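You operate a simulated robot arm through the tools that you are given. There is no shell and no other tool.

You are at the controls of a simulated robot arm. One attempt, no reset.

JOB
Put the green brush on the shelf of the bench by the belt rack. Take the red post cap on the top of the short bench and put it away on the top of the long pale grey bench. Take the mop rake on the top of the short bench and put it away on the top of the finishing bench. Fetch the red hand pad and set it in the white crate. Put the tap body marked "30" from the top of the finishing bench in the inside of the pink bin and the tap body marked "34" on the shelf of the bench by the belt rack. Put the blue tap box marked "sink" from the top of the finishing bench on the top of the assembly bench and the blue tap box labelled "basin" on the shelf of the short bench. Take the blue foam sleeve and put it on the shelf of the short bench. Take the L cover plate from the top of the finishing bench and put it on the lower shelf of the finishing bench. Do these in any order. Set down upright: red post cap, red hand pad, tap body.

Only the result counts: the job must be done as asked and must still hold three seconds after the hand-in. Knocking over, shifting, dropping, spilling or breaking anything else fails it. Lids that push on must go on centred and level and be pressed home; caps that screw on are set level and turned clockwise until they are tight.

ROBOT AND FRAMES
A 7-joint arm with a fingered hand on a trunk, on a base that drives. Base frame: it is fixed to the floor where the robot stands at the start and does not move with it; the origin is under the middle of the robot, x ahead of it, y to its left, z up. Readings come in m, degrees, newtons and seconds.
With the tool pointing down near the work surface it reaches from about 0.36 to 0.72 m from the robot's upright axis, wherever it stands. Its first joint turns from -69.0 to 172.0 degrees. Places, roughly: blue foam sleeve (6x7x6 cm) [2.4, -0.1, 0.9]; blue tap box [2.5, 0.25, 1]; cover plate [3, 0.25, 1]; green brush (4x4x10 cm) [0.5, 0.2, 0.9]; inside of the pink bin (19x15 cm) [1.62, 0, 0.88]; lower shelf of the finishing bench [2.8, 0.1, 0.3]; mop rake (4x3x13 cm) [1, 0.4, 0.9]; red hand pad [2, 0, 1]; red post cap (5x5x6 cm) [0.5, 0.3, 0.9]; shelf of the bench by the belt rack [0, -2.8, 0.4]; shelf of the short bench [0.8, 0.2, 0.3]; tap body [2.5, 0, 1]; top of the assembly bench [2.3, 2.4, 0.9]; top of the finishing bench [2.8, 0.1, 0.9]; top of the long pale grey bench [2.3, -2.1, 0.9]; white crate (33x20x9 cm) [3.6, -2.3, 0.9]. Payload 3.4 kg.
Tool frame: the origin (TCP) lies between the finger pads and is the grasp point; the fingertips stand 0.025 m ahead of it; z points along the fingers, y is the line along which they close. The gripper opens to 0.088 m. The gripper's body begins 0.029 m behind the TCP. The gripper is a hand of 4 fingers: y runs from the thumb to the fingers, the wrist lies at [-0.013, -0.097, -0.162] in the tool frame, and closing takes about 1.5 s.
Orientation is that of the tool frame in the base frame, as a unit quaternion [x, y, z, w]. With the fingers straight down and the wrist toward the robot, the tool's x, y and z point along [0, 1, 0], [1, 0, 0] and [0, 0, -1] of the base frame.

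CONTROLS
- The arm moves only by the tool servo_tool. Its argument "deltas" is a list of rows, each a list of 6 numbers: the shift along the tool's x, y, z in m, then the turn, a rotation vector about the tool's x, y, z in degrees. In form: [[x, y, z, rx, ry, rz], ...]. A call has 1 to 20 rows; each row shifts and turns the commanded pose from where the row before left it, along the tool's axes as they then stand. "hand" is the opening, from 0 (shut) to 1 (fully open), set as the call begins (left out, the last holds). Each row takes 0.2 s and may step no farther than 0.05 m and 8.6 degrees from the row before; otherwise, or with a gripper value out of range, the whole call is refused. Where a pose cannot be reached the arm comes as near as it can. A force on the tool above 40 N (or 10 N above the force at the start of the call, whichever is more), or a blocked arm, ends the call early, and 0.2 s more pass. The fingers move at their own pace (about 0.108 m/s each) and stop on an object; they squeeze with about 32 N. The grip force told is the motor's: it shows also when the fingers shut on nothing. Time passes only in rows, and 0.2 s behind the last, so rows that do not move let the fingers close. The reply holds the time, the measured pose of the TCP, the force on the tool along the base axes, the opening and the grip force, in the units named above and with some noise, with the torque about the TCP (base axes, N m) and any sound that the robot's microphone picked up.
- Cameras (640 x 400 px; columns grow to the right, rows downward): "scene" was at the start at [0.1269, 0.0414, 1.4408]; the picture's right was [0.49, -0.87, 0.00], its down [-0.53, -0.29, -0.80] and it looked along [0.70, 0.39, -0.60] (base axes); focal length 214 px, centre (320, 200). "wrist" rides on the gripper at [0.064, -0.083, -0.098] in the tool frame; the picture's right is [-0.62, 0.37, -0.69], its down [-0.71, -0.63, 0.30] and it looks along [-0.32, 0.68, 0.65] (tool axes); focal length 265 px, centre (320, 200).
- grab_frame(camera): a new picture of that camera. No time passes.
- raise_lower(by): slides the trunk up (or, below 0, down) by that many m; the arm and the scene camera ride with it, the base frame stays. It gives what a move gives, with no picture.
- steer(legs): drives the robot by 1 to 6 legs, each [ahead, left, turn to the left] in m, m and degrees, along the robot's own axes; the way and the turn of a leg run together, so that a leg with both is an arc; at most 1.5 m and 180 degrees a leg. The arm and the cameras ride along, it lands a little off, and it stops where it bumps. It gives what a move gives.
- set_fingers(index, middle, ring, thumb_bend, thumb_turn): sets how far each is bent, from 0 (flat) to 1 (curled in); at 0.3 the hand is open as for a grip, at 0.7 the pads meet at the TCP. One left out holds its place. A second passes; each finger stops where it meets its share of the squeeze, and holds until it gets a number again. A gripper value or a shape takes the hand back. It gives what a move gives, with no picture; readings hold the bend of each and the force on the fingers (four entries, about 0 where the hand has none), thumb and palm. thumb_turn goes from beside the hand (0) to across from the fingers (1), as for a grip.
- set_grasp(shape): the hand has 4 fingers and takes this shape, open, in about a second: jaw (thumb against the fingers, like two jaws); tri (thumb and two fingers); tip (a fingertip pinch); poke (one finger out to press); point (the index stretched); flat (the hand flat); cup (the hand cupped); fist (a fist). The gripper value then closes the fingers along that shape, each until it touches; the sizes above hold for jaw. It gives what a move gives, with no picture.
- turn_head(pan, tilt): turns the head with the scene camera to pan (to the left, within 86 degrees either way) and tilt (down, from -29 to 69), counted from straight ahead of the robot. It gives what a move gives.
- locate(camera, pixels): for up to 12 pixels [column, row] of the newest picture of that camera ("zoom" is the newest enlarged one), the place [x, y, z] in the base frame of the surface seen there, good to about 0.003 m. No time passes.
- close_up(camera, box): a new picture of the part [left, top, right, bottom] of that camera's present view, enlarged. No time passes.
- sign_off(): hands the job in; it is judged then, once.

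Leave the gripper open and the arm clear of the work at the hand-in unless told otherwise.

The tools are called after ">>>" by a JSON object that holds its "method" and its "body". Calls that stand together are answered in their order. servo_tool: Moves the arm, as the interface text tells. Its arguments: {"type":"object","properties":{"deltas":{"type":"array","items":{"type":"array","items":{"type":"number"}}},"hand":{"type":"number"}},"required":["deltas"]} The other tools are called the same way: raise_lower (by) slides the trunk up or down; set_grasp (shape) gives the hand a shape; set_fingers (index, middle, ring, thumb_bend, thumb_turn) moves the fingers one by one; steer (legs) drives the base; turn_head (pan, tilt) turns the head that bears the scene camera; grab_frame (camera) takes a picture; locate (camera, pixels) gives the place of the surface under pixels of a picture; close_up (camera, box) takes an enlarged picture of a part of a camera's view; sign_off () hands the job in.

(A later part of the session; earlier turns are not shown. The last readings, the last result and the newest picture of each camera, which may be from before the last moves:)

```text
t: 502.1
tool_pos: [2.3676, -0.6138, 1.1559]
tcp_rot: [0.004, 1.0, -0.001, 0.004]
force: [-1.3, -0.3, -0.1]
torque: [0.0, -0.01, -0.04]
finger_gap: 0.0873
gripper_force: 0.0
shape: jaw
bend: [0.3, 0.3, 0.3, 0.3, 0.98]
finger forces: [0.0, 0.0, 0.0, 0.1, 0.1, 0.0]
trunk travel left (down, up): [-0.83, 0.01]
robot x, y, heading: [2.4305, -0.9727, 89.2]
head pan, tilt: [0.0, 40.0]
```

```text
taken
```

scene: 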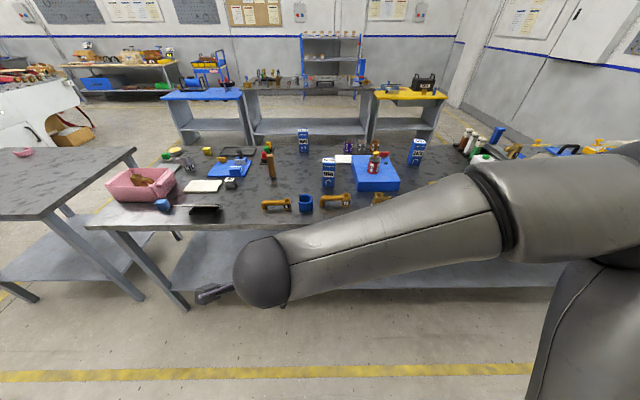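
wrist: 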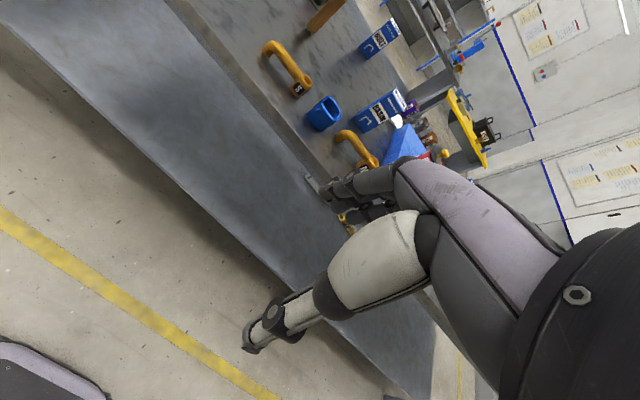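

First the sleeve: I approach 0.32 m and slightly right.

>>> {"method": "steer", "body": {"legs": [[0.32, -0.05, 0.6]]}}

>>> {"method": "grab_frame", "body": {"camera": "scene"}}

>>> {"method": "grab_frame", "body": {"camera": "wrist"}}

>>> {"method": "close_up", "body": {"camera": "wrist", "box": [170, 150, 370, 300]}}

```text
t: 504.2
tool_pos: [2.4156, -0.3008, 1.1556]
tcp_rot: [-0.003, 1.0, -0.001, 0.005]
force: [0.0, -0.4, 0.5]
torque: [0.01, -0.02, -0.01]
finger_gap: 0.0877
gripper_force: 0.1
shape: jaw
bend: [0.3, 0.3, 0.3, 0.3, 0.98]
finger forces: [0.0, 0.0, 0.0, 0.0, 0.1, 0.1]
trunk travel left (down, up): [-0.83, 0.01]
robot x, y, heading: [2.483, -0.6562, 90.3]
head pan, tilt: [0.0, 40.0]
```

```text
taken
```

scene: 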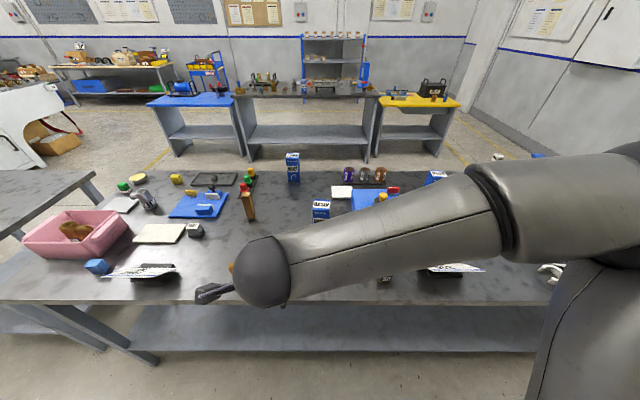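

```text
taken
```

wrist: 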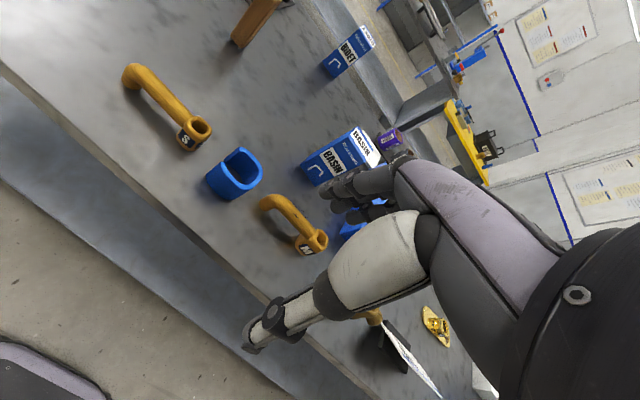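

```text
2.67 times, centred on (270, 225) of wrist
```

zoom: 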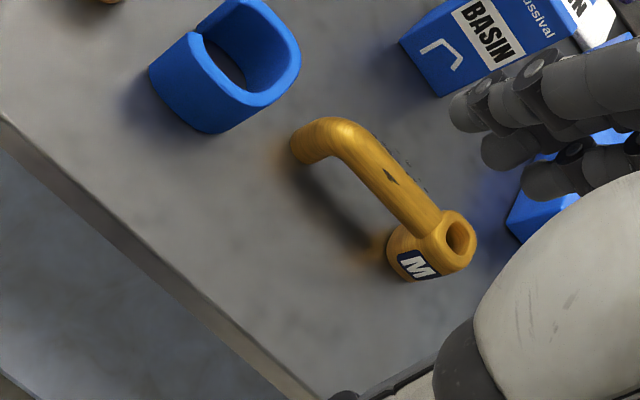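

>>> {"method": "close_up", "body": {"camera": "wrist", "box": [190, 130, 290, 210]}}

>>> {"method": "locate", "body": {"camera": "zoom", "pixels": [[330, 105], [455, 180], [400, 350], [215, 250], [440, 270], [300, 310], [260, 200], [110, 260], [230, 440], [350, 250], [420, 130], [330, 330]]}}

```text
5.00 times, centred on (240, 170) of wrist
```

zoom: 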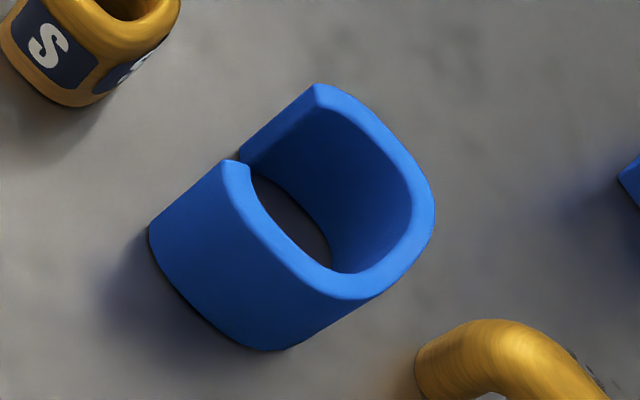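

```text
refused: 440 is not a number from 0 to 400
```

>>> {"method": "locate", "body": {"camera": "zoom", "pixels": [[325, 95], [400, 150], [425, 215], [390, 275], [335, 280], [280, 240], [235, 170], [155, 240], [230, 330], [180, 235], [275, 335], [370, 105]]}}

```text
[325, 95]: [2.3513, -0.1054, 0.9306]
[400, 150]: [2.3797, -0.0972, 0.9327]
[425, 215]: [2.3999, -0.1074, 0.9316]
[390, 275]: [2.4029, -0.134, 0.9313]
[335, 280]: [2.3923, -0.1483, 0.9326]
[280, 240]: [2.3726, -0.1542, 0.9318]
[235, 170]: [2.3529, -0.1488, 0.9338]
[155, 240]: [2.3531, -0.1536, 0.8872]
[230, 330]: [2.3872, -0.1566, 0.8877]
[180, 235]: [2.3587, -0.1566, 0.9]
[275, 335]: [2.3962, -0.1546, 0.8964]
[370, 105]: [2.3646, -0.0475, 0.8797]
```

I measure the M spout's near end, which is closest to the sleeve.

>>> {"method": "grab_frame", "body": {"camera": "wrist"}}

>>> {"method": "locate", "body": {"camera": "wrist", "pixels": [[262, 203], [270, 200], [258, 208], [285, 210], [310, 240], [195, 135], [185, 125], [205, 125], [320, 165], [330, 190]]}}

```text
taken
```

wrist: 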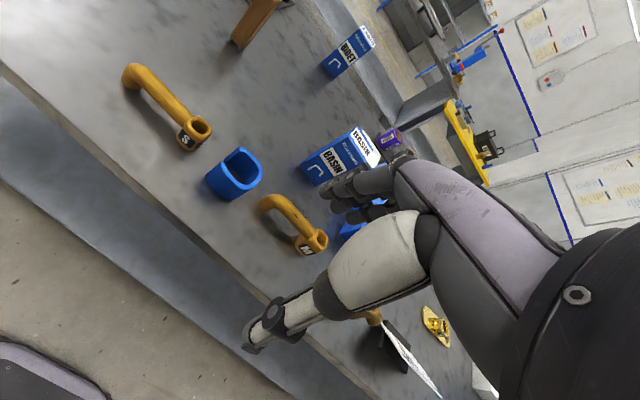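

```text
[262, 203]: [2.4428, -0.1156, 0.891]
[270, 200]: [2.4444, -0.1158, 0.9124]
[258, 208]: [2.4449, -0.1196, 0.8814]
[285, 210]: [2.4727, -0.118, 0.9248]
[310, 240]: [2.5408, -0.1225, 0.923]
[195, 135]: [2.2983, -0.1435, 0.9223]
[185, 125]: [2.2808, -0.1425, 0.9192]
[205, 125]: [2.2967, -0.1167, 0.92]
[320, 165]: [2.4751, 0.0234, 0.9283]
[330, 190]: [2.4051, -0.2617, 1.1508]
```

M's end is at x 2.435; I'll grip the sleeve across y at x 2.372 to keep clear. I move above it.

>>> {"method": "servo_tool", "body": {"deltas": [[0.0109, 0.0435, 0, 0, 0, 0], [0.0109, 0.0435, 0, 0, 0, 0], [0.0109, 0.0435, 0, 0, 0, 0], [0.0109, 0.0435, 0, 0, 0, 0], [0, 0, 0.045, 0, 0, 0], [0, 0, 0.045, 0, 0, 0], [0, 0, 0.045, 0, 0, 0], [0, 0, 0, 0, 0, 0]]}}

>>> {"method": "grab_frame", "body": {"camera": "wrist"}}

>>> {"method": "grab_frame", "body": {"camera": "scene"}}

```text
t: 506.0
tool_pos: [2.3709, -0.1235, 1.0188]
tcp_rot: [-0.003, 1.0, 0.0, 0.004]
force: [0.1, -0.7, 0.9]
torque: [0.0, 0.01, 0.0]
finger_gap: 0.0878
gripper_force: 0.1
shape: jaw
bend: [0.3, 0.3, 0.3, 0.3, 0.98]
finger forces: [0.0, 0.0, 0.0, 0.0, 0.0, 0.0]
trunk travel left (down, up): [-0.83, 0.01]
robot x, y, heading: [2.4806, -0.6577, 90.0]
head pan, tilt: [0.0, 40.0]
```

```text
taken
```

wrist: 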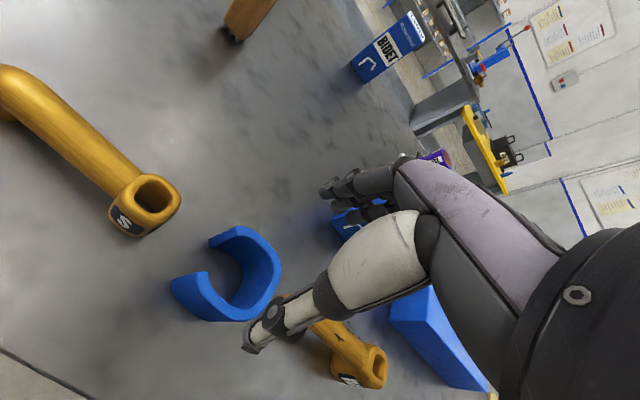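

```text
taken
```

scene: 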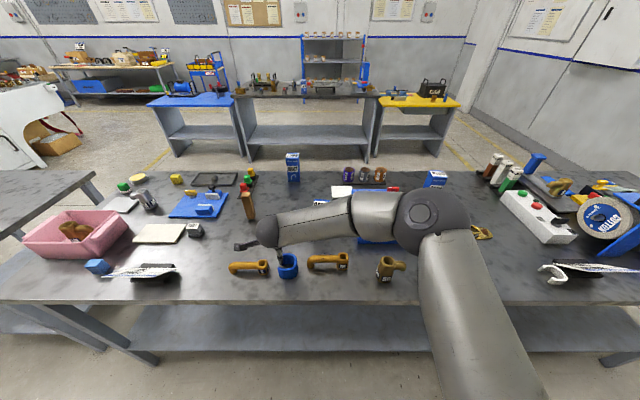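

>>> {"method": "locate", "body": {"camera": "wrist", "pixels": [[215, 235], [245, 228], [278, 258], [268, 295], [240, 315], [205, 310], [205, 280], [180, 285], [325, 328], [340, 345]]}}

```text
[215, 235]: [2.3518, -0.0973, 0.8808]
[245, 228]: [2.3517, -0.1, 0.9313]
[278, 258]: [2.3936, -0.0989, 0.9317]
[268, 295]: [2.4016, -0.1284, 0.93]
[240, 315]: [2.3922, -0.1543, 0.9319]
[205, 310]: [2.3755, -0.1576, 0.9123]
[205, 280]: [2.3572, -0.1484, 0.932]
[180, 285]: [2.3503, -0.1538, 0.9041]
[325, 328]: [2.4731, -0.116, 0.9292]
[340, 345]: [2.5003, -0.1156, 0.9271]
```

The sleeve spans y -0.158 to -0.097. I centre and lower to z 0.912.

>>> {"method": "servo_tool", "body": {"deltas": [[0, -0.004, 0.03, 0, 0, 0], [0, 0, 0.03, 0, 0, 0], [0, 0, 0.027, 0, 0, 0], [0, 0, 0.018, 0, 0, 0], [0, 0, 0, 0, 0, 0]]}}

>>> {"method": "grab_frame", "body": {"camera": "wrist"}}

```text
t: 507.2
tool_pos: [2.3709, -0.1311, 0.9131]
tcp_rot: [-0.003, 1.0, 0.001, 0.004]
force: [-0.1, 1.1, 4.0]
torque: [0.03, -0.01, 0.01]
finger_gap: 0.0882
gripper_force: 0.1
shape: jaw
bend: [0.29, 0.3, 0.3, 0.3, 0.98]
finger forces: [2.3, 0.0, 0.0, 0.0, 1.6, 0.0]
trunk travel left (down, up): [-0.83, 0.01]
robot x, y, heading: [2.482, -0.6564, 90.5]
head pan, tilt: [0.0, 40.0]
```

```text
taken
```

wrist: 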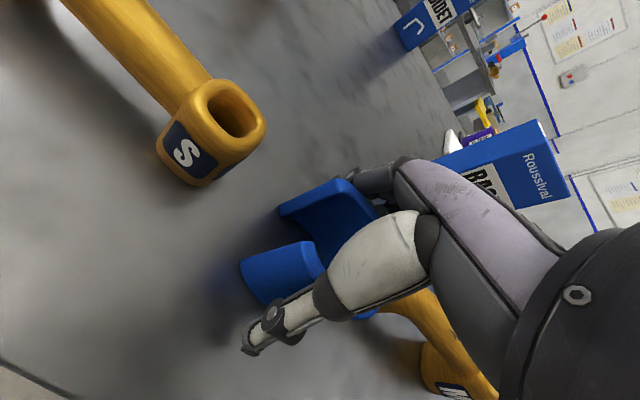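

Light contact at the finger roots. I raise 8 mm, shift 3 mm, then close.

>>> {"method": "servo_tool", "body": {"deltas": [[0, 0, -0.008, 0, 0, 0], [0, 0.003, 0, 0, 0, 0], [0, 0, 0, 0, 0, 0]]}}

>>> {"method": "servo_tool", "body": {"deltas": [[0, 0, 0, 0, 0, 0], [0, 0, 0, 0, 0, 0], [0, 0, 0, 0, 0, 0], [0, 0, 0, 0, 0, 0], [0, 0, 0, 0, 0, 0], [0, 0, 0, 0, 0, 0], [0, 0, 0, 0, 0, 0]], "hand": 0}}

>>> {"method": "grab_frame", "body": {"camera": "wrist"}}

```text
t: 508.0
tool_pos: [2.3703, -0.1262, 0.9225]
tcp_rot: [-0.005, 1.0, -0.001, 0.004]
force: [-0.5, 0.2, -0.8]
torque: [0.01, 0.0, 0.0]
finger_gap: 0.0878
gripper_force: 0.0
shape: jaw
bend: [0.3, 0.3, 0.3, 0.3, 0.98]
finger forces: [0.9, 0.0, 0.0, 0.0, 1.0, 0.0]
trunk travel left (down, up): [-0.83, 0.01]
robot x, y, heading: [2.4844, -0.6567, 90.5]
head pan, tilt: [0.0, 40.0]
```

```text
t: 509.6
tool_pos: [2.3709, -0.1258, 0.9231]
tcp_rot: [-0.003, 1.0, -0.001, 0.004]
force: [-0.6, -0.3, -0.1]
torque: [-0.02, 0.0, 0.0]
finger_gap: 0.0671
gripper_force: 32.0
shape: jaw
bend: [0.33, 0.41, 0.4, 0.47, 0.98]
finger forces: [18.2, 12.2, 3.3, 0.0, 33.9, 0.0]
trunk travel left (down, up): [-0.83, 0.01]
robot x, y, heading: [2.484, -0.6559, 90.4]
head pan, tilt: [0.0, 40.0]
```

```text
taken
```

wrist: 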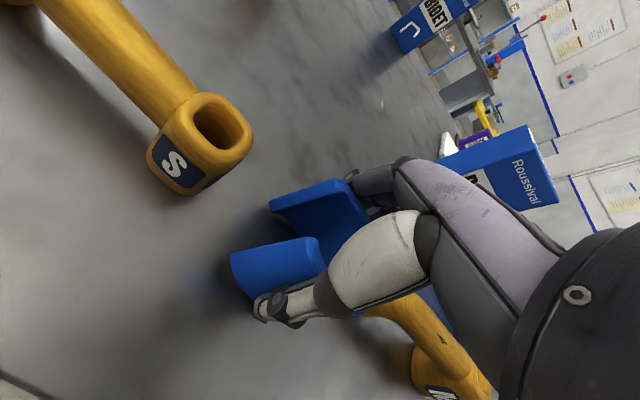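

Gripped at 6.7 cm. I lift slowly and watch it.

>>> {"method": "servo_tool", "body": {"deltas": [[0, 0, -0.01, 0, 0, 0], [0, 0, -0.02, 0, 0, 0], [0, 0, -0.03, 0, 0, 0], [0, 0, 0, 0, 0, 0]]}}

>>> {"method": "grab_frame", "body": {"camera": "wrist"}}

```text
t: 510.6
tool_pos: [2.3715, -0.1278, 0.9838]
tcp_rot: [-0.005, 1.0, -0.001, 0.004]
force: [-0.9, 0.0, -0.3]
torque: [0.0, -0.02, 0.0]
finger_gap: 0.0664
gripper_force: 32.3
shape: jaw
bend: [0.33, 0.41, 0.4, 0.47, 0.98]
finger forces: [18.3, 12.3, 3.3, 0.0, 33.8, 0.0]
trunk travel left (down, up): [-0.83, 0.01]
robot x, y, heading: [2.4829, -0.6548, 90.2]
head pan, tilt: [0.0, 40.0]
```

```text
taken
```

wrist: 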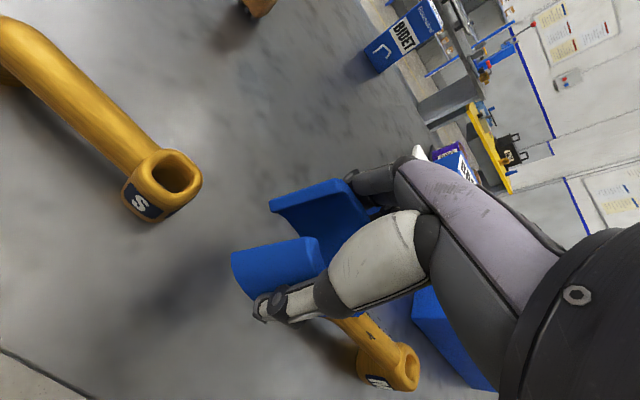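

The sleeve is held. I raise, draw back and drive to the short bench's near (-y) side, then lower the trunk.

>>> {"method": "servo_tool", "body": {"deltas": [[0, 0, -0.04, 0, 0, 0], [0, 0, -0.04, 0, 0, 0], [0, 0, -0.04, 0, 0, 0], [0, -0.045, 0, 0, 0, 0], [0, -0.045, 0, 0, 0, 0], [0, -0.045, 0, 0, 0, 0]]}}

>>> {"method": "steer", "body": {"legs": [[-0.35, 0, 0], [0, 1.4, 0], [0, 0.25, 0]]}}

>>> {"method": "raise_lower", "body": {"by": -0.4}}

>>> {"method": "raise_lower", "body": {"by": -0.25}}

>>> {"method": "turn_head", "body": {"pan": 0, "tilt": 25}}

>>> {"method": "grab_frame", "body": {"camera": "scene"}}

>>> {"method": "grab_frame", "body": {"camera": "wrist"}}

```text
t: 512.0
tool_pos: [2.3716, -0.2639, 1.1039]
tcp_rot: [-0.004, 1.0, -0.001, 0.004]
force: [-0.3, -0.3, -0.6]
torque: [0.0, -0.01, -0.05]
finger_gap: 0.0663
gripper_force: 31.9
shape: jaw
bend: [0.33, 0.41, 0.4, 0.48, 0.98]
finger forces: [18.2, 12.4, 3.3, 0.1, 33.4, 0.1]
trunk travel left (down, up): [-0.83, 0.01]
robot x, y, heading: [2.4857, -0.6605, 90.1]
head pan, tilt: [0.0, 40.0]
```

```text
t: 522.1
tool_pos: [0.7689, -0.598, 1.1048]
tcp_rot: [0.004, 1.0, -0.001, 0.005]
force: [0.5, -0.7, -0.8]
torque: [0.03, 0.0, -0.02]
finger_gap: 0.0669
gripper_force: 31.8
shape: jaw
bend: [0.33, 0.41, 0.4, 0.48, 0.98]
finger forces: [18.1, 12.4, 3.3, 0.1, 33.5, 0.0]
trunk travel left (down, up): [-0.83, 0.01]
robot x, y, heading: [0.8707, -0.9938, 89.4]
head pan, tilt: [0.0, 40.0]
```

```text
t: 526.0
tool_pos: [0.7688, -0.5975, 0.7041]
tcp_rot: [0.004, 1.0, -0.002, 0.005]
force: [0.3, 0.0, 0.6]
torque: [-0.02, 0.02, 0.05]
finger_gap: 0.0665
gripper_force: 31.8
shape: jaw
bend: [0.33, 0.41, 0.4, 0.48, 0.98]
finger forces: [18.1, 12.4, 3.3, 0.0, 33.5, 0.0]
trunk travel left (down, up): [-0.43, 0.41]
robot x, y, heading: [0.8735, -0.9969, 88.9]
head pan, tilt: [0.0, 40.0]
```

```text
t: 528.6
tool_pos: [0.7688, -0.5984, 0.4542]
tcp_rot: [0.004, 1.0, -0.001, 0.004]
force: [0.0, 0.1, 0.8]
torque: [-0.01, 0.03, 0.01]
finger_gap: 0.0666
gripper_force: 31.5
shape: jaw
bend: [0.33, 0.41, 0.4, 0.48, 0.98]
finger forces: [18.1, 12.5, 3.3, 0.0, 33.5, 0.0]
trunk travel left (down, up): [-0.18, 0.66]
robot x, y, heading: [0.8731, -0.9941, 89.6]
head pan, tilt: [0.0, 40.0]
```

```text
t: 529.3
tool_pos: [0.7683, -0.5971, 0.4531]
tcp_rot: [0.005, 1.0, -0.001, 0.004]
force: [0.7, 0.7, 0.5]
torque: [-0.01, 0.04, 0.02]
finger_gap: 0.0668
gripper_force: 32.2
shape: jaw
bend: [0.33, 0.41, 0.4, 0.48, 0.98]
finger forces: [18.2, 12.4, 3.3, 0.0, 33.5, 0.1]
trunk travel left (down, up): [-0.18, 0.66]
robot x, y, heading: [0.8711, -0.9936, 89.3]
head pan, tilt: [0.0, 25.0]
```

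```text
taken
```

scene: 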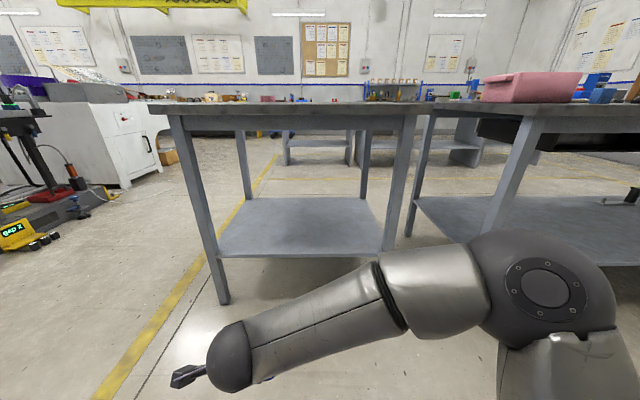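

```text
taken
```

wrist: 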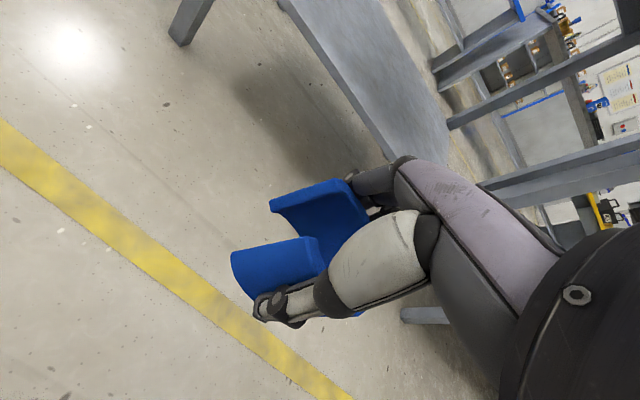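

The short bench's shelf is empty. I measure it: edges, legs, apron.

>>> {"method": "locate", "body": {"camera": "scene", "pixels": [[222, 255], [385, 250], [300, 255], [300, 225], [230, 200], [365, 200], [205, 200], [395, 190], [300, 125], [300, 130], [330, 240], [265, 240]]}}

```text
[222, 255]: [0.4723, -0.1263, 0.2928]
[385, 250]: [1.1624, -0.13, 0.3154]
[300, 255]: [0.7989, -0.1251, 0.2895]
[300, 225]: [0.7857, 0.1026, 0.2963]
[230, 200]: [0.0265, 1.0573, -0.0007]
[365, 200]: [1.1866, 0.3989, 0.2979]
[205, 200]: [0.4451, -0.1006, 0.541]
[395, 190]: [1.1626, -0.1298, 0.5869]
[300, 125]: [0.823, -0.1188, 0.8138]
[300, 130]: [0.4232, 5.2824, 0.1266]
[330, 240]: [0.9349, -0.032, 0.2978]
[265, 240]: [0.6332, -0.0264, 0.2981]
```

Shelf: front edge y -0.125, top z 0.298, x 0.46-1.15; apron bottom 0.81. I'll set the sleeve at about (0.72, 0.0). I drive 0.42 m ahead, 5 cm left.

>>> {"method": "steer", "body": {"legs": [[0.42, 0.05, 0.7]]}}

>>> {"method": "grab_frame", "body": {"camera": "scene"}}

>>> {"method": "grab_frame", "body": {"camera": "wrist"}}

```text
t: 532.0
tool_pos: [0.7152, -0.1737, 0.4536]
tcp_rot: [-0.005, 1.0, -0.001, 0.005]
force: [-1.0, 0.3, 0.1]
torque: [-0.03, 0.03, -0.01]
finger_gap: 0.0667
gripper_force: 32.4
shape: jaw
bend: [0.33, 0.41, 0.4, 0.48, 0.98]
finger forces: [18.1, 12.5, 3.3, 0.0, 33.5, 0.0]
trunk travel left (down, up): [-0.18, 0.66]
robot x, y, heading: [0.8253, -0.5674, 90.1]
head pan, tilt: [0.0, 25.0]
```

```text
taken
```

scene: 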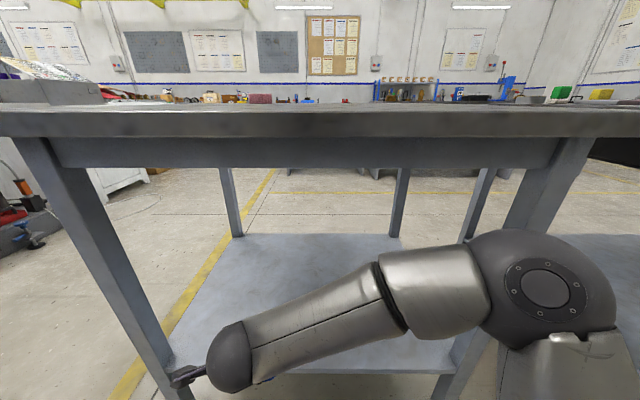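

```text
taken
```

wrist: 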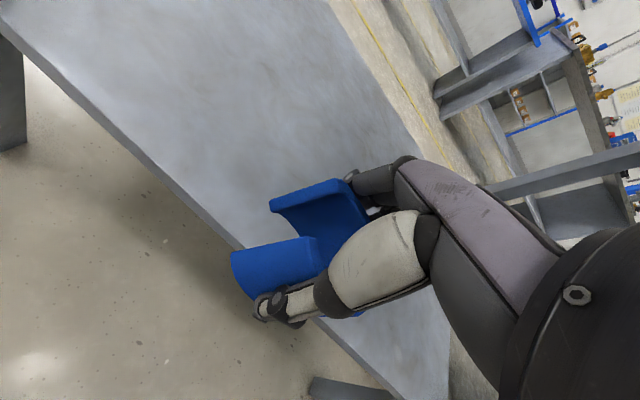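

I check the elbow's distance to the bench's right leg.

>>> {"method": "locate", "body": {"camera": "scene", "pixels": [[545, 285], [500, 240], [590, 270], [540, 200], [530, 215], [460, 350], [420, 280], [230, 340], [180, 375], [120, 280]]}}

```text
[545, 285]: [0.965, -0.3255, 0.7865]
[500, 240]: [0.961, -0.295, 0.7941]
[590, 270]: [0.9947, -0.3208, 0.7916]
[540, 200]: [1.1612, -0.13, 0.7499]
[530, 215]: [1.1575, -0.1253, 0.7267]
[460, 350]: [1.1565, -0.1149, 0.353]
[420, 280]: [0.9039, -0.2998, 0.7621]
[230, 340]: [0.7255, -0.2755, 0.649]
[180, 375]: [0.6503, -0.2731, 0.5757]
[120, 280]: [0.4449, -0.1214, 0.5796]
```

I lower 5.5 cm first (sleeve bottom stays 5 cm above the shelf) so the elbow comes below the apron, then extend.

>>> {"method": "servo_tool", "body": {"deltas": [[0, 0, 0.03, 0, 0, 0], [0, 0, 0.025, 0, 0, 0], [0, 0.035, 0, 0, 0, 0], [0, 0.035, 0, 0, 0, 0], [0, 0.035, 0, 0, 0, 0], [0, 0.035, 0, 0, 0, 0], [0, 0.035, 0, 0, 0, 0], [0, 0, 0, 0, 0, 0]]}}

>>> {"method": "grab_frame", "body": {"camera": "scene"}}

>>> {"method": "grab_frame", "body": {"camera": "wrist"}}

```text
t: 533.8
tool_pos: [0.7131, 0.0045, 0.3961]
tcp_rot: [-0.004, 1.0, -0.001, 0.004]
force: [0.3, 0.1, -0.4]
torque: [0.0, -0.01, 0.01]
finger_gap: 0.0667
gripper_force: 32.3
shape: jaw
bend: [0.33, 0.41, 0.4, 0.48, 0.98]
finger forces: [18.0, 12.5, 3.3, 0.1, 33.4, 0.1]
trunk travel left (down, up): [-0.18, 0.66]
robot x, y, heading: [0.8274, -0.5668, 90.3]
head pan, tilt: [0.0, 25.0]
```

```text
taken
```

scene: 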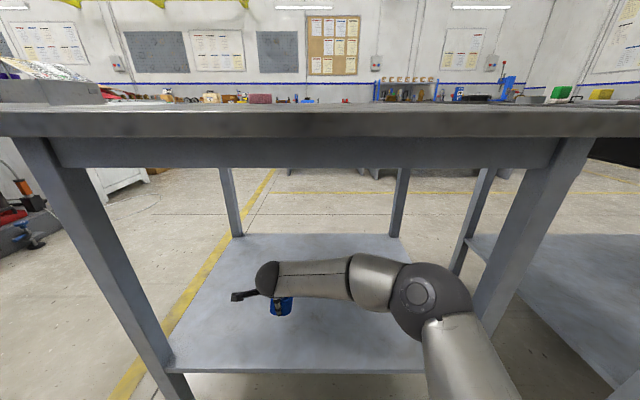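

```text
taken
```

wrist: 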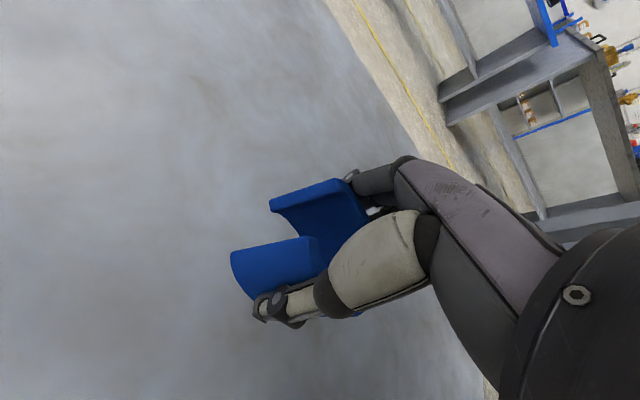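

The sleeve hangs over the free shelf. I lower it until it touches.

>>> {"method": "servo_tool", "body": {"deltas": [[0, 0, 0.025, 0, 0, 0], [0, 0, 0.018, 0, 0, 0], [0, 0, 0.004, 0, 0, 0], [0, 0, 0, 0, 0, 0]]}}

>>> {"method": "servo_tool", "body": {"deltas": [[0, 0, 0.0015, 0, 0, 0], [0, 0, 0.0015, 0, 0, 0], [0, 0, 0, 0, 0, 0]]}}

>>> {"method": "servo_tool", "body": {"deltas": [[0, 0, 0.0015, 0, 0, 0], [0, 0, 0.0015, 0, 0, 0], [0, 0, 0, 0, 0, 0]]}}

```text
t: 534.8
tool_pos: [0.7133, 0.0039, 0.3513]
tcp_rot: [-0.005, 1.0, -0.001, 0.004]
force: [-0.5, 0.2, 0.1]
torque: [-0.02, 0.03, -0.03]
finger_gap: 0.0666
gripper_force: 31.6
shape: jaw
bend: [0.33, 0.41, 0.4, 0.48, 0.98]
finger forces: [18.1, 12.4, 3.3, 0.0, 33.4, 0.0]
trunk travel left (down, up): [-0.18, 0.66]
robot x, y, heading: [0.8254, -0.5654, 90.0]
head pan, tilt: [0.0, 25.0]
```

```text
t: 535.6
tool_pos: [0.7137, 0.0034, 0.3482]
tcp_rot: [-0.004, 1.0, -0.001, 0.004]
force: [0.5, 0.5, 0.5]
torque: [-0.02, 0.01, -0.01]
finger_gap: 0.0666
gripper_force: 32.1
shape: jaw
bend: [0.33, 0.41, 0.4, 0.48, 0.98]
finger forces: [18.0, 12.5, 3.3, 0.0, 33.4, 0.0]
trunk travel left (down, up): [-0.18, 0.66]
robot x, y, heading: [0.8247, -0.5624, 89.9]
head pan, tilt: [0.0, 25.0]
```

```text
t: 536.4
tool_pos: [0.7139, 0.0031, 0.345]
tcp_rot: [-0.004, 1.0, 0.0, 0.005]
force: [0.1, 0.5, -0.2]
torque: [0.01, 0.0, -0.01]
finger_gap: 0.0663
gripper_force: 32.3
shape: jaw
bend: [0.33, 0.41, 0.4, 0.48, 0.98]
finger forces: [18.1, 12.5, 3.3, 0.0, 33.4, 0.0]
trunk travel left (down, up): [-0.18, 0.66]
robot x, y, heading: [0.8262, -0.5632, 90.2]
head pan, tilt: [0.0, 25.0]
```

>>> {"method": "servo_tool", "body": {"deltas": [[0, 0, 0.0015, 0, 0, 0], [0, 0, 0.001, 0, 0, 0], [0, 0, 0, 0, 0, 0]]}}

>>> {"method": "servo_tool", "body": {"deltas": [[0, 0, 0.001, 0, 0, 0], [0, 0, 0.001, 0, 0, 0], [0, 0, 0, 0, 0, 0]]}}

```text
t: 537.2
tool_pos: [0.7143, -0.0001, 0.3432]
tcp_rot: [-0.005, 1.0, 0.0, 0.004]
force: [-1.5, 0.3, 1.3]
torque: [-0.01, -0.02, 0.01]
finger_gap: 0.0666
gripper_force: 32.3
shape: jaw
bend: [0.33, 0.41, 0.4, 0.48, 0.98]
finger forces: [18.3, 12.5, 3.3, 0.0, 33.5, 0.0]
trunk travel left (down, up): [-0.18, 0.66]
robot x, y, heading: [0.8281, -0.5688, 89.9]
head pan, tilt: [0.0, 25.0]
```

```text
t: 538.0
tool_pos: [0.7142, 0.0022, 0.3411]
tcp_rot: [-0.004, 1.0, 0.001, 0.002]
force: [-2.2, -0.4, 9.7]
torque: [0.1, -0.19, -0.02]
finger_gap: 0.0663
gripper_force: 32.2
shape: jaw
bend: [0.33, 0.41, 0.4, 0.48, 0.98]
finger forces: [18.4, 12.3, 3.3, 0.0, 34.6, 0.0]
trunk travel left (down, up): [-0.18, 0.66]
robot x, y, heading: [0.8226, -0.5659, 90.3]
head pan, tilt: [0.0, 25.0]
```

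The sleeve rests on the shelf. I open and lift clear.

>>> {"method": "servo_tool", "body": {"deltas": [[0, 0, 0, 0, 0, 0], [0, 0, 0, 0, 0, 0], [0, 0, 0, 0, 0, 0], [0, 0, 0, 0, 0, 0], [0, 0, 0, 0, 0, 0], [0, 0, 0, 0, 0, 0]], "hand": 1}}

>>> {"method": "grab_frame", "body": {"camera": "wrist"}}

```text
t: 539.4
tool_pos: [0.7142, 0.002, 0.3391]
tcp_rot: [-0.004, 1.0, -0.001, 0.005]
force: [0.1, 0.8, -0.6]
torque: [0.03, 0.01, 0.0]
finger_gap: 0.0878
gripper_force: 0.0
shape: jaw
bend: [0.3, 0.3, 0.3, 0.3, 0.98]
finger forces: [0.4, 0.0, 0.0, 0.1, 0.4, 0.0]
trunk travel left (down, up): [-0.18, 0.66]
robot x, y, heading: [0.8253, -0.5673, 90.2]
head pan, tilt: [0.0, 25.0]
```

```text
taken
```

wrist: 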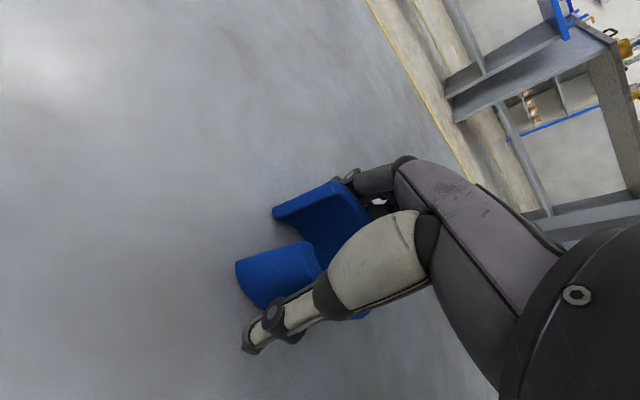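

>>> {"method": "servo_tool", "body": {"deltas": [[0, 0, -0.01, 0, 0, 0], [0, 0, -0.025, 0, 0, 0], [0, 0, -0.03, 0, 0, 0], [0, 0, -0.015, 0, 0, 0], [0, 0, 0, 0, 0, 0]]}}

>>> {"method": "grab_frame", "body": {"camera": "wrist"}}

>>> {"method": "grab_frame", "body": {"camera": "scene"}}

```text
t: 540.6
tool_pos: [0.7133, 0.0032, 0.4196]
tcp_rot: [-0.004, 1.0, -0.001, 0.004]
force: [0.1, 0.3, 0.0]
torque: [-0.02, 0.03, 0.0]
finger_gap: 0.0877
gripper_force: 0.1
shape: jaw
bend: [0.3, 0.3, 0.3, 0.3, 0.98]
finger forces: [0.1, 0.0, 0.1, 0.0, 0.1, 0.0]
trunk travel left (down, up): [-0.18, 0.66]
robot x, y, heading: [0.8247, -0.5636, 90.4]
head pan, tilt: [0.0, 25.0]
```

```text
taken
```

wrist: 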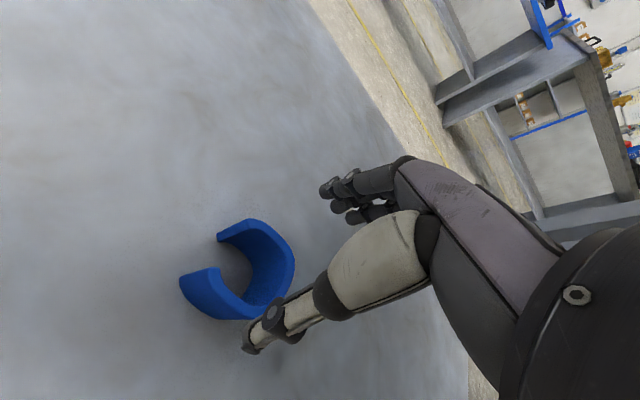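

```text
taken
```

scene: 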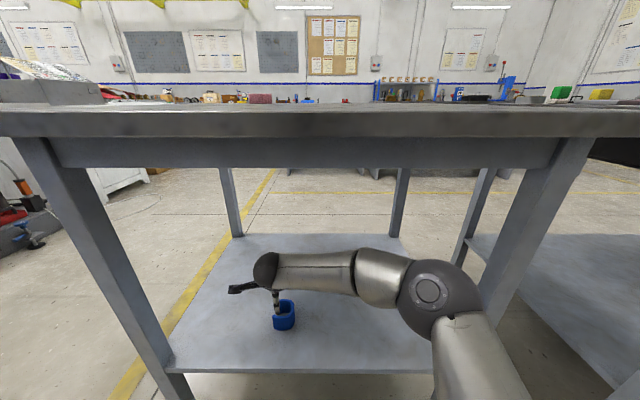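

The sleeve stands on the shelf. I draw back, back off, raise the trunk and return for the BASIN box.

>>> {"method": "servo_tool", "body": {"deltas": [[0, -0.04, 0, 0, 0, 0], [0, -0.045, 0, 0, 0, 0], [0, -0.045, 0, 0, 0, 0], [0, -0.045, 0, 0, 0, 0], [0, -0.03, 0, 0, 0, 0]]}}

>>> {"method": "steer", "body": {"legs": [[-0.42, 0, 0]]}}

>>> {"method": "raise_lower", "body": {"by": 0.4}}

>>> {"method": "raise_lower", "body": {"by": 0.26}}

>>> {"method": "steer", "body": {"legs": [[0, -1.4, 0], [0, -0.4, 0]]}}

>>> {"method": "turn_head", "body": {"pan": 0, "tilt": 40}}

>>> {"method": "grab_frame", "body": {"camera": "scene"}}

```text
t: 541.8
tool_pos: [0.7157, -0.2041, 0.4209]
tcp_rot: [-0.004, 1.0, 0.0, 0.004]
force: [0.2, 1.1, -0.9]
torque: [-0.01, 0.04, 0.0]
finger_gap: 0.0879
gripper_force: 0.0
shape: jaw
bend: [0.3, 0.3, 0.3, 0.3, 0.98]
finger forces: [0.1, 0.1, 0.0, 0.0, 0.0, 0.0]
trunk travel left (down, up): [-0.18, 0.66]
robot x, y, heading: [0.8253, -0.5669, 90.4]
head pan, tilt: [0.0, 25.0]
```

```text
t: 544.4
tool_pos: [0.7141, -0.6262, 0.4206]
tcp_rot: [-0.01, 1.0, 0.0, 0.004]
force: [-0.1, -0.2, 0.3]
torque: [0.02, -0.02, 0.0]
finger_gap: 0.0879
gripper_force: 0.0
shape: jaw
bend: [0.3, 0.3, 0.3, 0.3, 0.98]
finger forces: [0.0, 0.0, 0.0, 0.0, 0.0, 0.0]
trunk travel left (down, up): [-0.18, 0.66]
robot x, y, heading: [0.8322, -0.9848, 90.9]
head pan, tilt: [0.0, 25.0]
```

```text
t: 548.2
tool_pos: [0.7149, -0.6258, 0.8202]
tcp_rot: [-0.01, 1.0, -0.001, 0.005]
force: [0.1, 0.3, 0.5]
torque: [0.02, -0.01, -0.02]
finger_gap: 0.0876
gripper_force: 0.1
shape: jaw
bend: [0.3, 0.3, 0.3, 0.3, 0.98]
finger forces: [0.0, 0.0, 0.0, 0.0, 0.0, 0.0]
trunk travel left (down, up): [-0.58, 0.26]
robot x, y, heading: [0.8269, -0.9884, 90.7]
head pan, tilt: [0.0, 25.0]
```

```text
t: 550.9
tool_pos: [0.7125, -0.6259, 1.0816]
tcp_rot: [-0.011, 1.0, -0.002, 0.004]
force: [-0.3, -0.8, 1.1]
torque: [-0.02, -0.01, 0.01]
finger_gap: 0.0879
gripper_force: 0.2
shape: jaw
bend: [0.3, 0.3, 0.3, 0.3, 0.98]
finger forces: [0.1, 0.0, 0.0, 0.1, 0.0, 0.1]
trunk travel left (down, up): [-0.84, 0.0]
robot x, y, heading: [0.8269, -0.9892, 90.9]
head pan, tilt: [0.0, 25.0]
```

```text
t: 559.8
tool_pos: [2.484, -0.6155, 1.0814]
tcp_rot: [-0.003, 1.0, -0.001, 0.004]
force: [0.4, 0.0, -0.3]
torque: [0.04, 0.01, -0.02]
finger_gap: 0.0878
gripper_force: 0.1
shape: jaw
bend: [0.3, 0.3, 0.3, 0.3, 0.98]
finger forces: [0.0, 0.0, 0.0, 0.1, 0.0, 0.1]
trunk travel left (down, up): [-0.84, 0.0]
robot x, y, heading: [2.5954, -0.9723, 90.0]
head pan, tilt: [0.0, 25.0]
```

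```text
t: 560.5
tool_pos: [2.4839, -0.6147, 1.0798]
tcp_rot: [-0.004, 1.0, 0.0, 0.005]
force: [0.2, 1.2, -0.2]
torque: [0.02, 0.03, 0.02]
finger_gap: 0.0877
gripper_force: 0.1
shape: jaw
bend: [0.3, 0.3, 0.3, 0.3, 0.98]
finger forces: [0.1, 0.0, 0.1, 0.0, 0.1, 0.0]
trunk travel left (down, up): [-0.84, 0.0]
robot x, y, heading: [2.5938, -0.9811, 90.2]
head pan, tilt: [0.0, 40.0]
```

```text
taken
```

scene: 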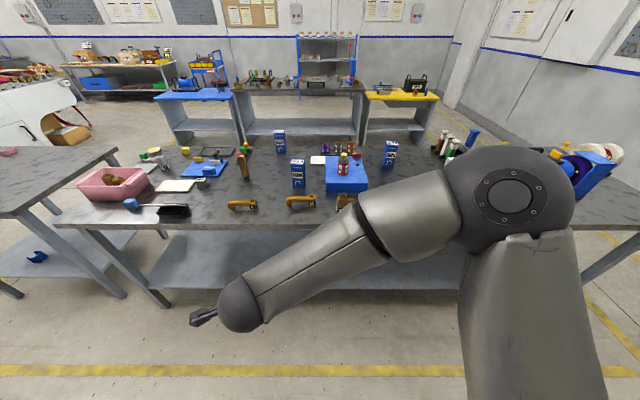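

I raise the hand 5 cm and approach BASIN (at about (2.49, 0.05)) by 0.4 m.

>>> {"method": "servo_tool", "body": {"deltas": [[0, 0, -0.03, 0, 0, 0], [0, 0, -0.02, 0, 0, 0]]}}

>>> {"method": "steer", "body": {"legs": [[0.4, 0, 0]]}}

>>> {"method": "grab_frame", "body": {"camera": "wrist"}}

>>> {"method": "grab_frame", "body": {"camera": "scene"}}

```text
t: 561.1
tool_pos: [2.4827, -0.6159, 1.1305]
tcp_rot: [-0.004, 1.0, -0.001, 0.004]
force: [-0.1, -0.5, -0.7]
torque: [0.03, 0.01, 0.03]
finger_gap: 0.0876
gripper_force: 0.1
shape: jaw
bend: [0.3, 0.3, 0.3, 0.3, 0.98]
finger forces: [0.1, 0.1, 0.1, 0.0, 0.0, 0.0]
trunk travel left (down, up): [-0.84, 0.0]
robot x, y, heading: [2.5942, -0.9769, 90.3]
head pan, tilt: [0.0, 40.0]
```

```text
t: 563.5
tool_pos: [2.4842, -0.2317, 1.1291]
tcp_rot: [0.0, 1.0, -0.001, 0.004]
force: [0.0, 0.0, -0.1]
torque: [0.01, 0.0, -0.02]
finger_gap: 0.0879
gripper_force: 0.1
shape: jaw
bend: [0.3, 0.3, 0.3, 0.3, 0.98]
finger forces: [0.1, 0.1, 0.0, 0.1, 0.0, 0.0]
trunk travel left (down, up): [-0.84, 0.0]
robot x, y, heading: [2.5937, -0.5941, 89.6]
head pan, tilt: [0.0, 40.0]
```

```text
taken
```

wrist: 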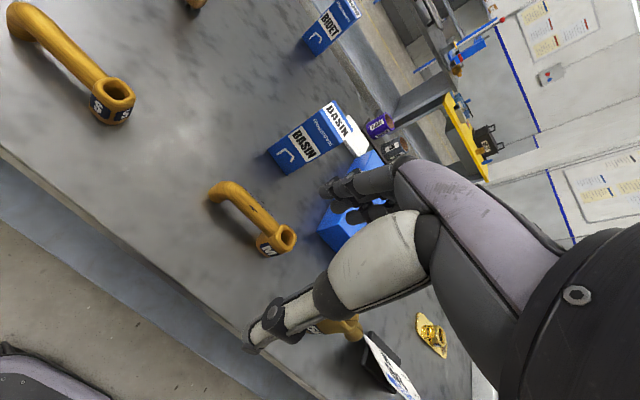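

```text
taken
```

scene: 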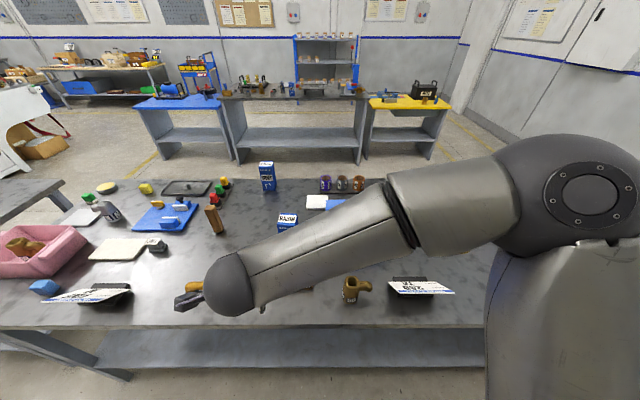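

BASIN is at (310,140). I locate its corners.

>>> {"method": "close_up", "body": {"camera": "wrist", "box": [250, 80, 400, 190]}}

>>> {"method": "locate", "body": {"camera": "wrist", "pixels": [[270, 155], [290, 173], [335, 105], [352, 128], [343, 118], [305, 145], [325, 118], [340, 140], [360, 140], [335, 205], [360, 160], [325, 100]]}}

```text
3.64 times, centred on (325, 135) of wrist
```

zoom: 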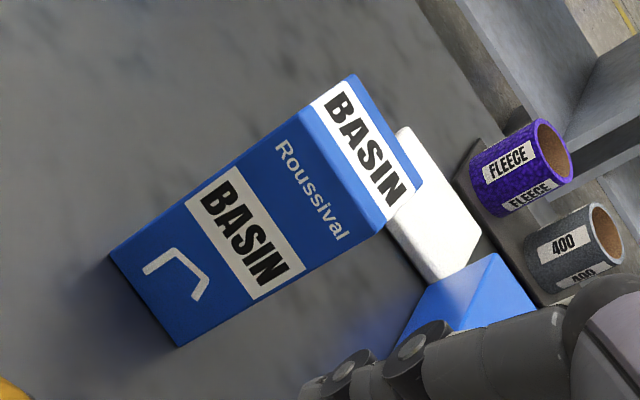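

```text
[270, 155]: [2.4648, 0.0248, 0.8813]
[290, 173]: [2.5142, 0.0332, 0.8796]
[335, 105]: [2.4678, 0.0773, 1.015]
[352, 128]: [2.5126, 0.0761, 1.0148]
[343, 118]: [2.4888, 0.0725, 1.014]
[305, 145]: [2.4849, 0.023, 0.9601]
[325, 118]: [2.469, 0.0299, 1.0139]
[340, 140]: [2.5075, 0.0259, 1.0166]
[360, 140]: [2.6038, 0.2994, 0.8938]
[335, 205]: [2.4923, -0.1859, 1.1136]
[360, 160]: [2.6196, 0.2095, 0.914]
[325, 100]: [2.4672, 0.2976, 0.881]
```

BASIN's top is centred at (2.489, 0.051), z 1.015. I move above it.

>>> {"method": "servo_tool", "body": {"deltas": [[-0.0008, 0.047, 0, 0, 0, 0], [-0.0008, 0.047, 0, 0, 0, 0], [-0.0008, 0.047, 0, 0, 0, 0], [-0.0008, 0.047, 0, 0, 0, 0], [-0.0008, 0.047, 0, 0, 0, 0], [-0.0008, 0.047, 0, 0, 0, 0], [0, 0, 0, 0, 0, 0]]}}

>>> {"method": "grab_frame", "body": {"camera": "wrist"}}

>>> {"method": "grab_frame", "body": {"camera": "scene"}}

```text
t: 565.1
tool_pos: [2.4896, 0.051, 1.1294]
tcp_rot: [0.0, 1.0, 0.0, 0.005]
force: [-0.6, -0.5, 0.1]
torque: [-0.01, 0.01, 0.01]
finger_gap: 0.088
gripper_force: 0.0
shape: jaw
bend: [0.3, 0.3, 0.3, 0.3, 0.98]
finger forces: [0.0, 0.0, 0.0, 0.1, 0.0, 0.0]
trunk travel left (down, up): [-0.84, 0.0]
robot x, y, heading: [2.5918, -0.5918, 89.9]
head pan, tilt: [0.0, 40.0]
```

```text
taken
```

wrist: 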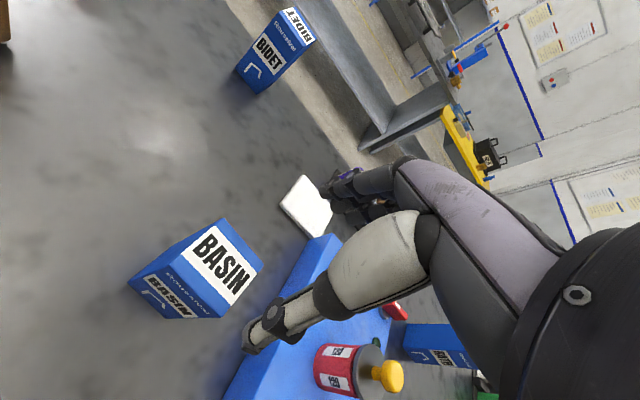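

```text
taken
```

scene: 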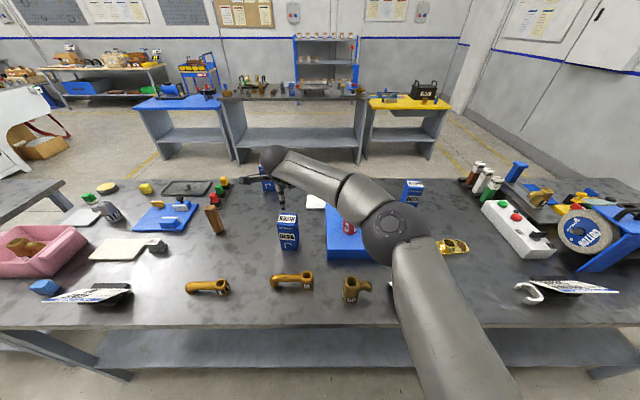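

The elbow hangs near the blue block's red plunger. I measure both before lowering.

>>> {"method": "locate", "body": {"camera": "wrist", "pixels": [[390, 375], [350, 370], [395, 310], [310, 260], [245, 370], [222, 218], [262, 262], [222, 315], [178, 262], [380, 345]]}}

>>> {"method": "locate", "body": {"camera": "scene", "pixels": [[380, 235], [370, 255], [350, 228], [340, 200], [400, 260], [330, 185], [415, 225], [450, 245]]}}

```text
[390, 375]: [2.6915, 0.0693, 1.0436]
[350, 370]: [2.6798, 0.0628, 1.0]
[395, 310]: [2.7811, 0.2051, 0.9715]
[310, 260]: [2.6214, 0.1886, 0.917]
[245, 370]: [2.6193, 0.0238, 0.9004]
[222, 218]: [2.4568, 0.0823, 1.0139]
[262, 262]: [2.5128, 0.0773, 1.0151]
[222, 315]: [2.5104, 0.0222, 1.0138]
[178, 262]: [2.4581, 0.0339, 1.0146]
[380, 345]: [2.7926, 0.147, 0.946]
```

```text
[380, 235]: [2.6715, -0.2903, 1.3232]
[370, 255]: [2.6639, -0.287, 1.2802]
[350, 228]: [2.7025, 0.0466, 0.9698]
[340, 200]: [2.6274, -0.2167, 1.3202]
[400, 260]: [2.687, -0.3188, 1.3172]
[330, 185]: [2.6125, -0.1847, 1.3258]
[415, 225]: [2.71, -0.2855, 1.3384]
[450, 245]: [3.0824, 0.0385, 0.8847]
```

Elbow well clear. I match the box's slight turn (4 degrees) and lower to z 1.03 first.

>>> {"method": "servo_tool", "body": {"deltas": [[0.002, 0.001, 0.03, 0, 0, 4], [0, 0, 0.035, 0, 0, 0], [0, 0, 0.034, 0, 0, 0], [0, 0, 0, 0, 0, 0]]}}

>>> {"method": "grab_frame", "body": {"camera": "wrist"}}

```text
t: 566.1
tool_pos: [2.488, 0.0533, 1.0313]
tcp_rot: [0.034, 0.999, 0.001, 0.004]
force: [-0.4, -0.2, 0.3]
torque: [0.03, -0.03, 0.03]
finger_gap: 0.0878
gripper_force: 0.1
shape: jaw
bend: [0.3, 0.3, 0.3, 0.3, 0.98]
finger forces: [0.1, 0.0, 0.1, 0.0, 0.0, 0.0]
trunk travel left (down, up): [-0.84, 0.0]
robot x, y, heading: [2.5949, -0.5942, 89.7]
head pan, tilt: [0.0, 40.0]
```

```text
taken
```

wrist: 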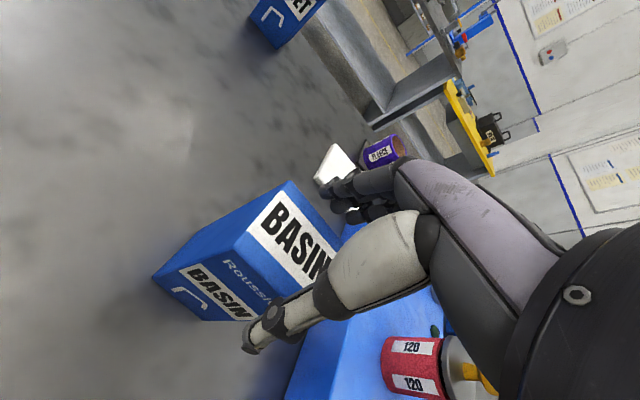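

Fingers are about to straddle the box top, centred. I lower to z 1.0.

>>> {"method": "servo_tool", "body": {"deltas": [[0, -0.001, 0.012, 0, 0, 0], [0, 0, 0.012, 0, 0, 0], [0, 0, 0.008, 0, 0, 0], [0, 0, 0, 0, 0, 0]]}}

>>> {"method": "grab_frame", "body": {"camera": "wrist"}}

```text
t: 567.1
tool_pos: [2.4875, 0.0526, 0.9973]
tcp_rot: [0.034, 0.999, 0.0, 0.004]
force: [-0.6, 1.7, 2.7]
torque: [0.02, 0.01, 0.0]
finger_gap: 0.0884
gripper_force: 0.1
shape: jaw
bend: [0.3, 0.3, 0.3, 0.3, 0.98]
finger forces: [2.0, 0.1, 0.1, 0.0, 0.1, 0.0]
trunk travel left (down, up): [-0.84, 0.0]
robot x, y, heading: [2.593, -0.5958, 89.9]
head pan, tilt: [0.0, 40.0]
```

```text
taken
```

wrist: 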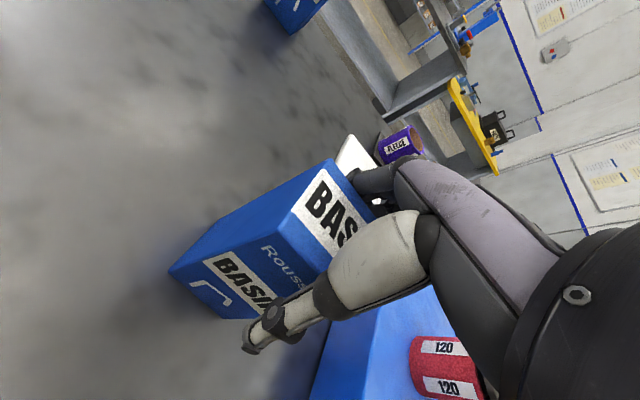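

A slight index touch; I raise 5 mm, shift 2 mm outward, then close.

>>> {"method": "servo_tool", "body": {"deltas": [[0, 0.002, -0.005, 0, 0, 0], [0, 0, 0, 0, 0, 0]]}}

>>> {"method": "servo_tool", "body": {"deltas": [[0, 0, 0, 0, 0, 0], [0, 0, 0, 0, 0, 0], [0, 0, 0, 0, 0, 0], [0, 0, 0, 0, 0, 0], [0, 0, 0, 0, 0, 0], [0, 0, 0, 0, 0, 0], [0, 0, 0, 0, 0, 0]], "hand": 0}}

>>> {"method": "grab_frame", "body": {"camera": "wrist"}}

```text
t: 567.8
tool_pos: [2.4883, 0.0535, 1.0036]
tcp_rot: [0.034, 0.999, 0.0, 0.005]
force: [0.5, -0.5, -0.5]
torque: [0.02, 0.0, 0.02]
finger_gap: 0.0878
gripper_force: 0.1
shape: jaw
bend: [0.3, 0.3, 0.3, 0.3, 0.98]
finger forces: [0.0, 0.0, 0.1, 0.0, 0.0, 0.0]
trunk travel left (down, up): [-0.84, 0.0]
robot x, y, heading: [2.5922, -0.5955, 89.7]
head pan, tilt: [0.0, 40.0]
```

```text
t: 569.4
tool_pos: [2.4892, 0.0541, 1.0034]
tcp_rot: [0.034, 0.999, 0.0, 0.005]
force: [0.8, 0.1, 0.5]
torque: [0.0, 0.03, 0.11]
finger_gap: 0.0516
gripper_force: 32.2
shape: jaw
bend: [0.29, 0.41, 0.38, 0.65, 1.0]
finger forces: [16.4, 8.8, 3.9, 0.1, 29.2, 0.0]
trunk travel left (down, up): [-0.84, 0.0]
robot x, y, heading: [2.5947, -0.5912, 89.8]
head pan, tilt: [0.0, 40.0]
```

```text
taken
```

wrist: 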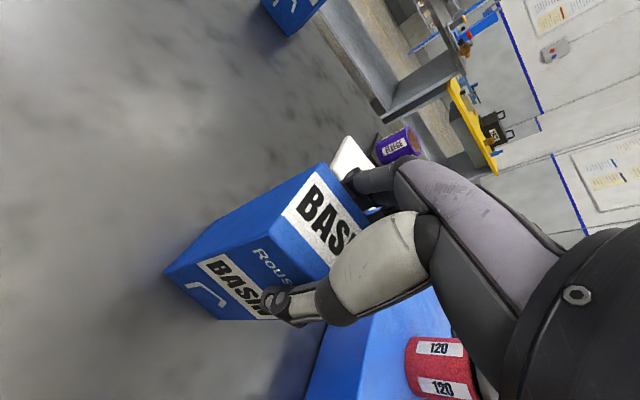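

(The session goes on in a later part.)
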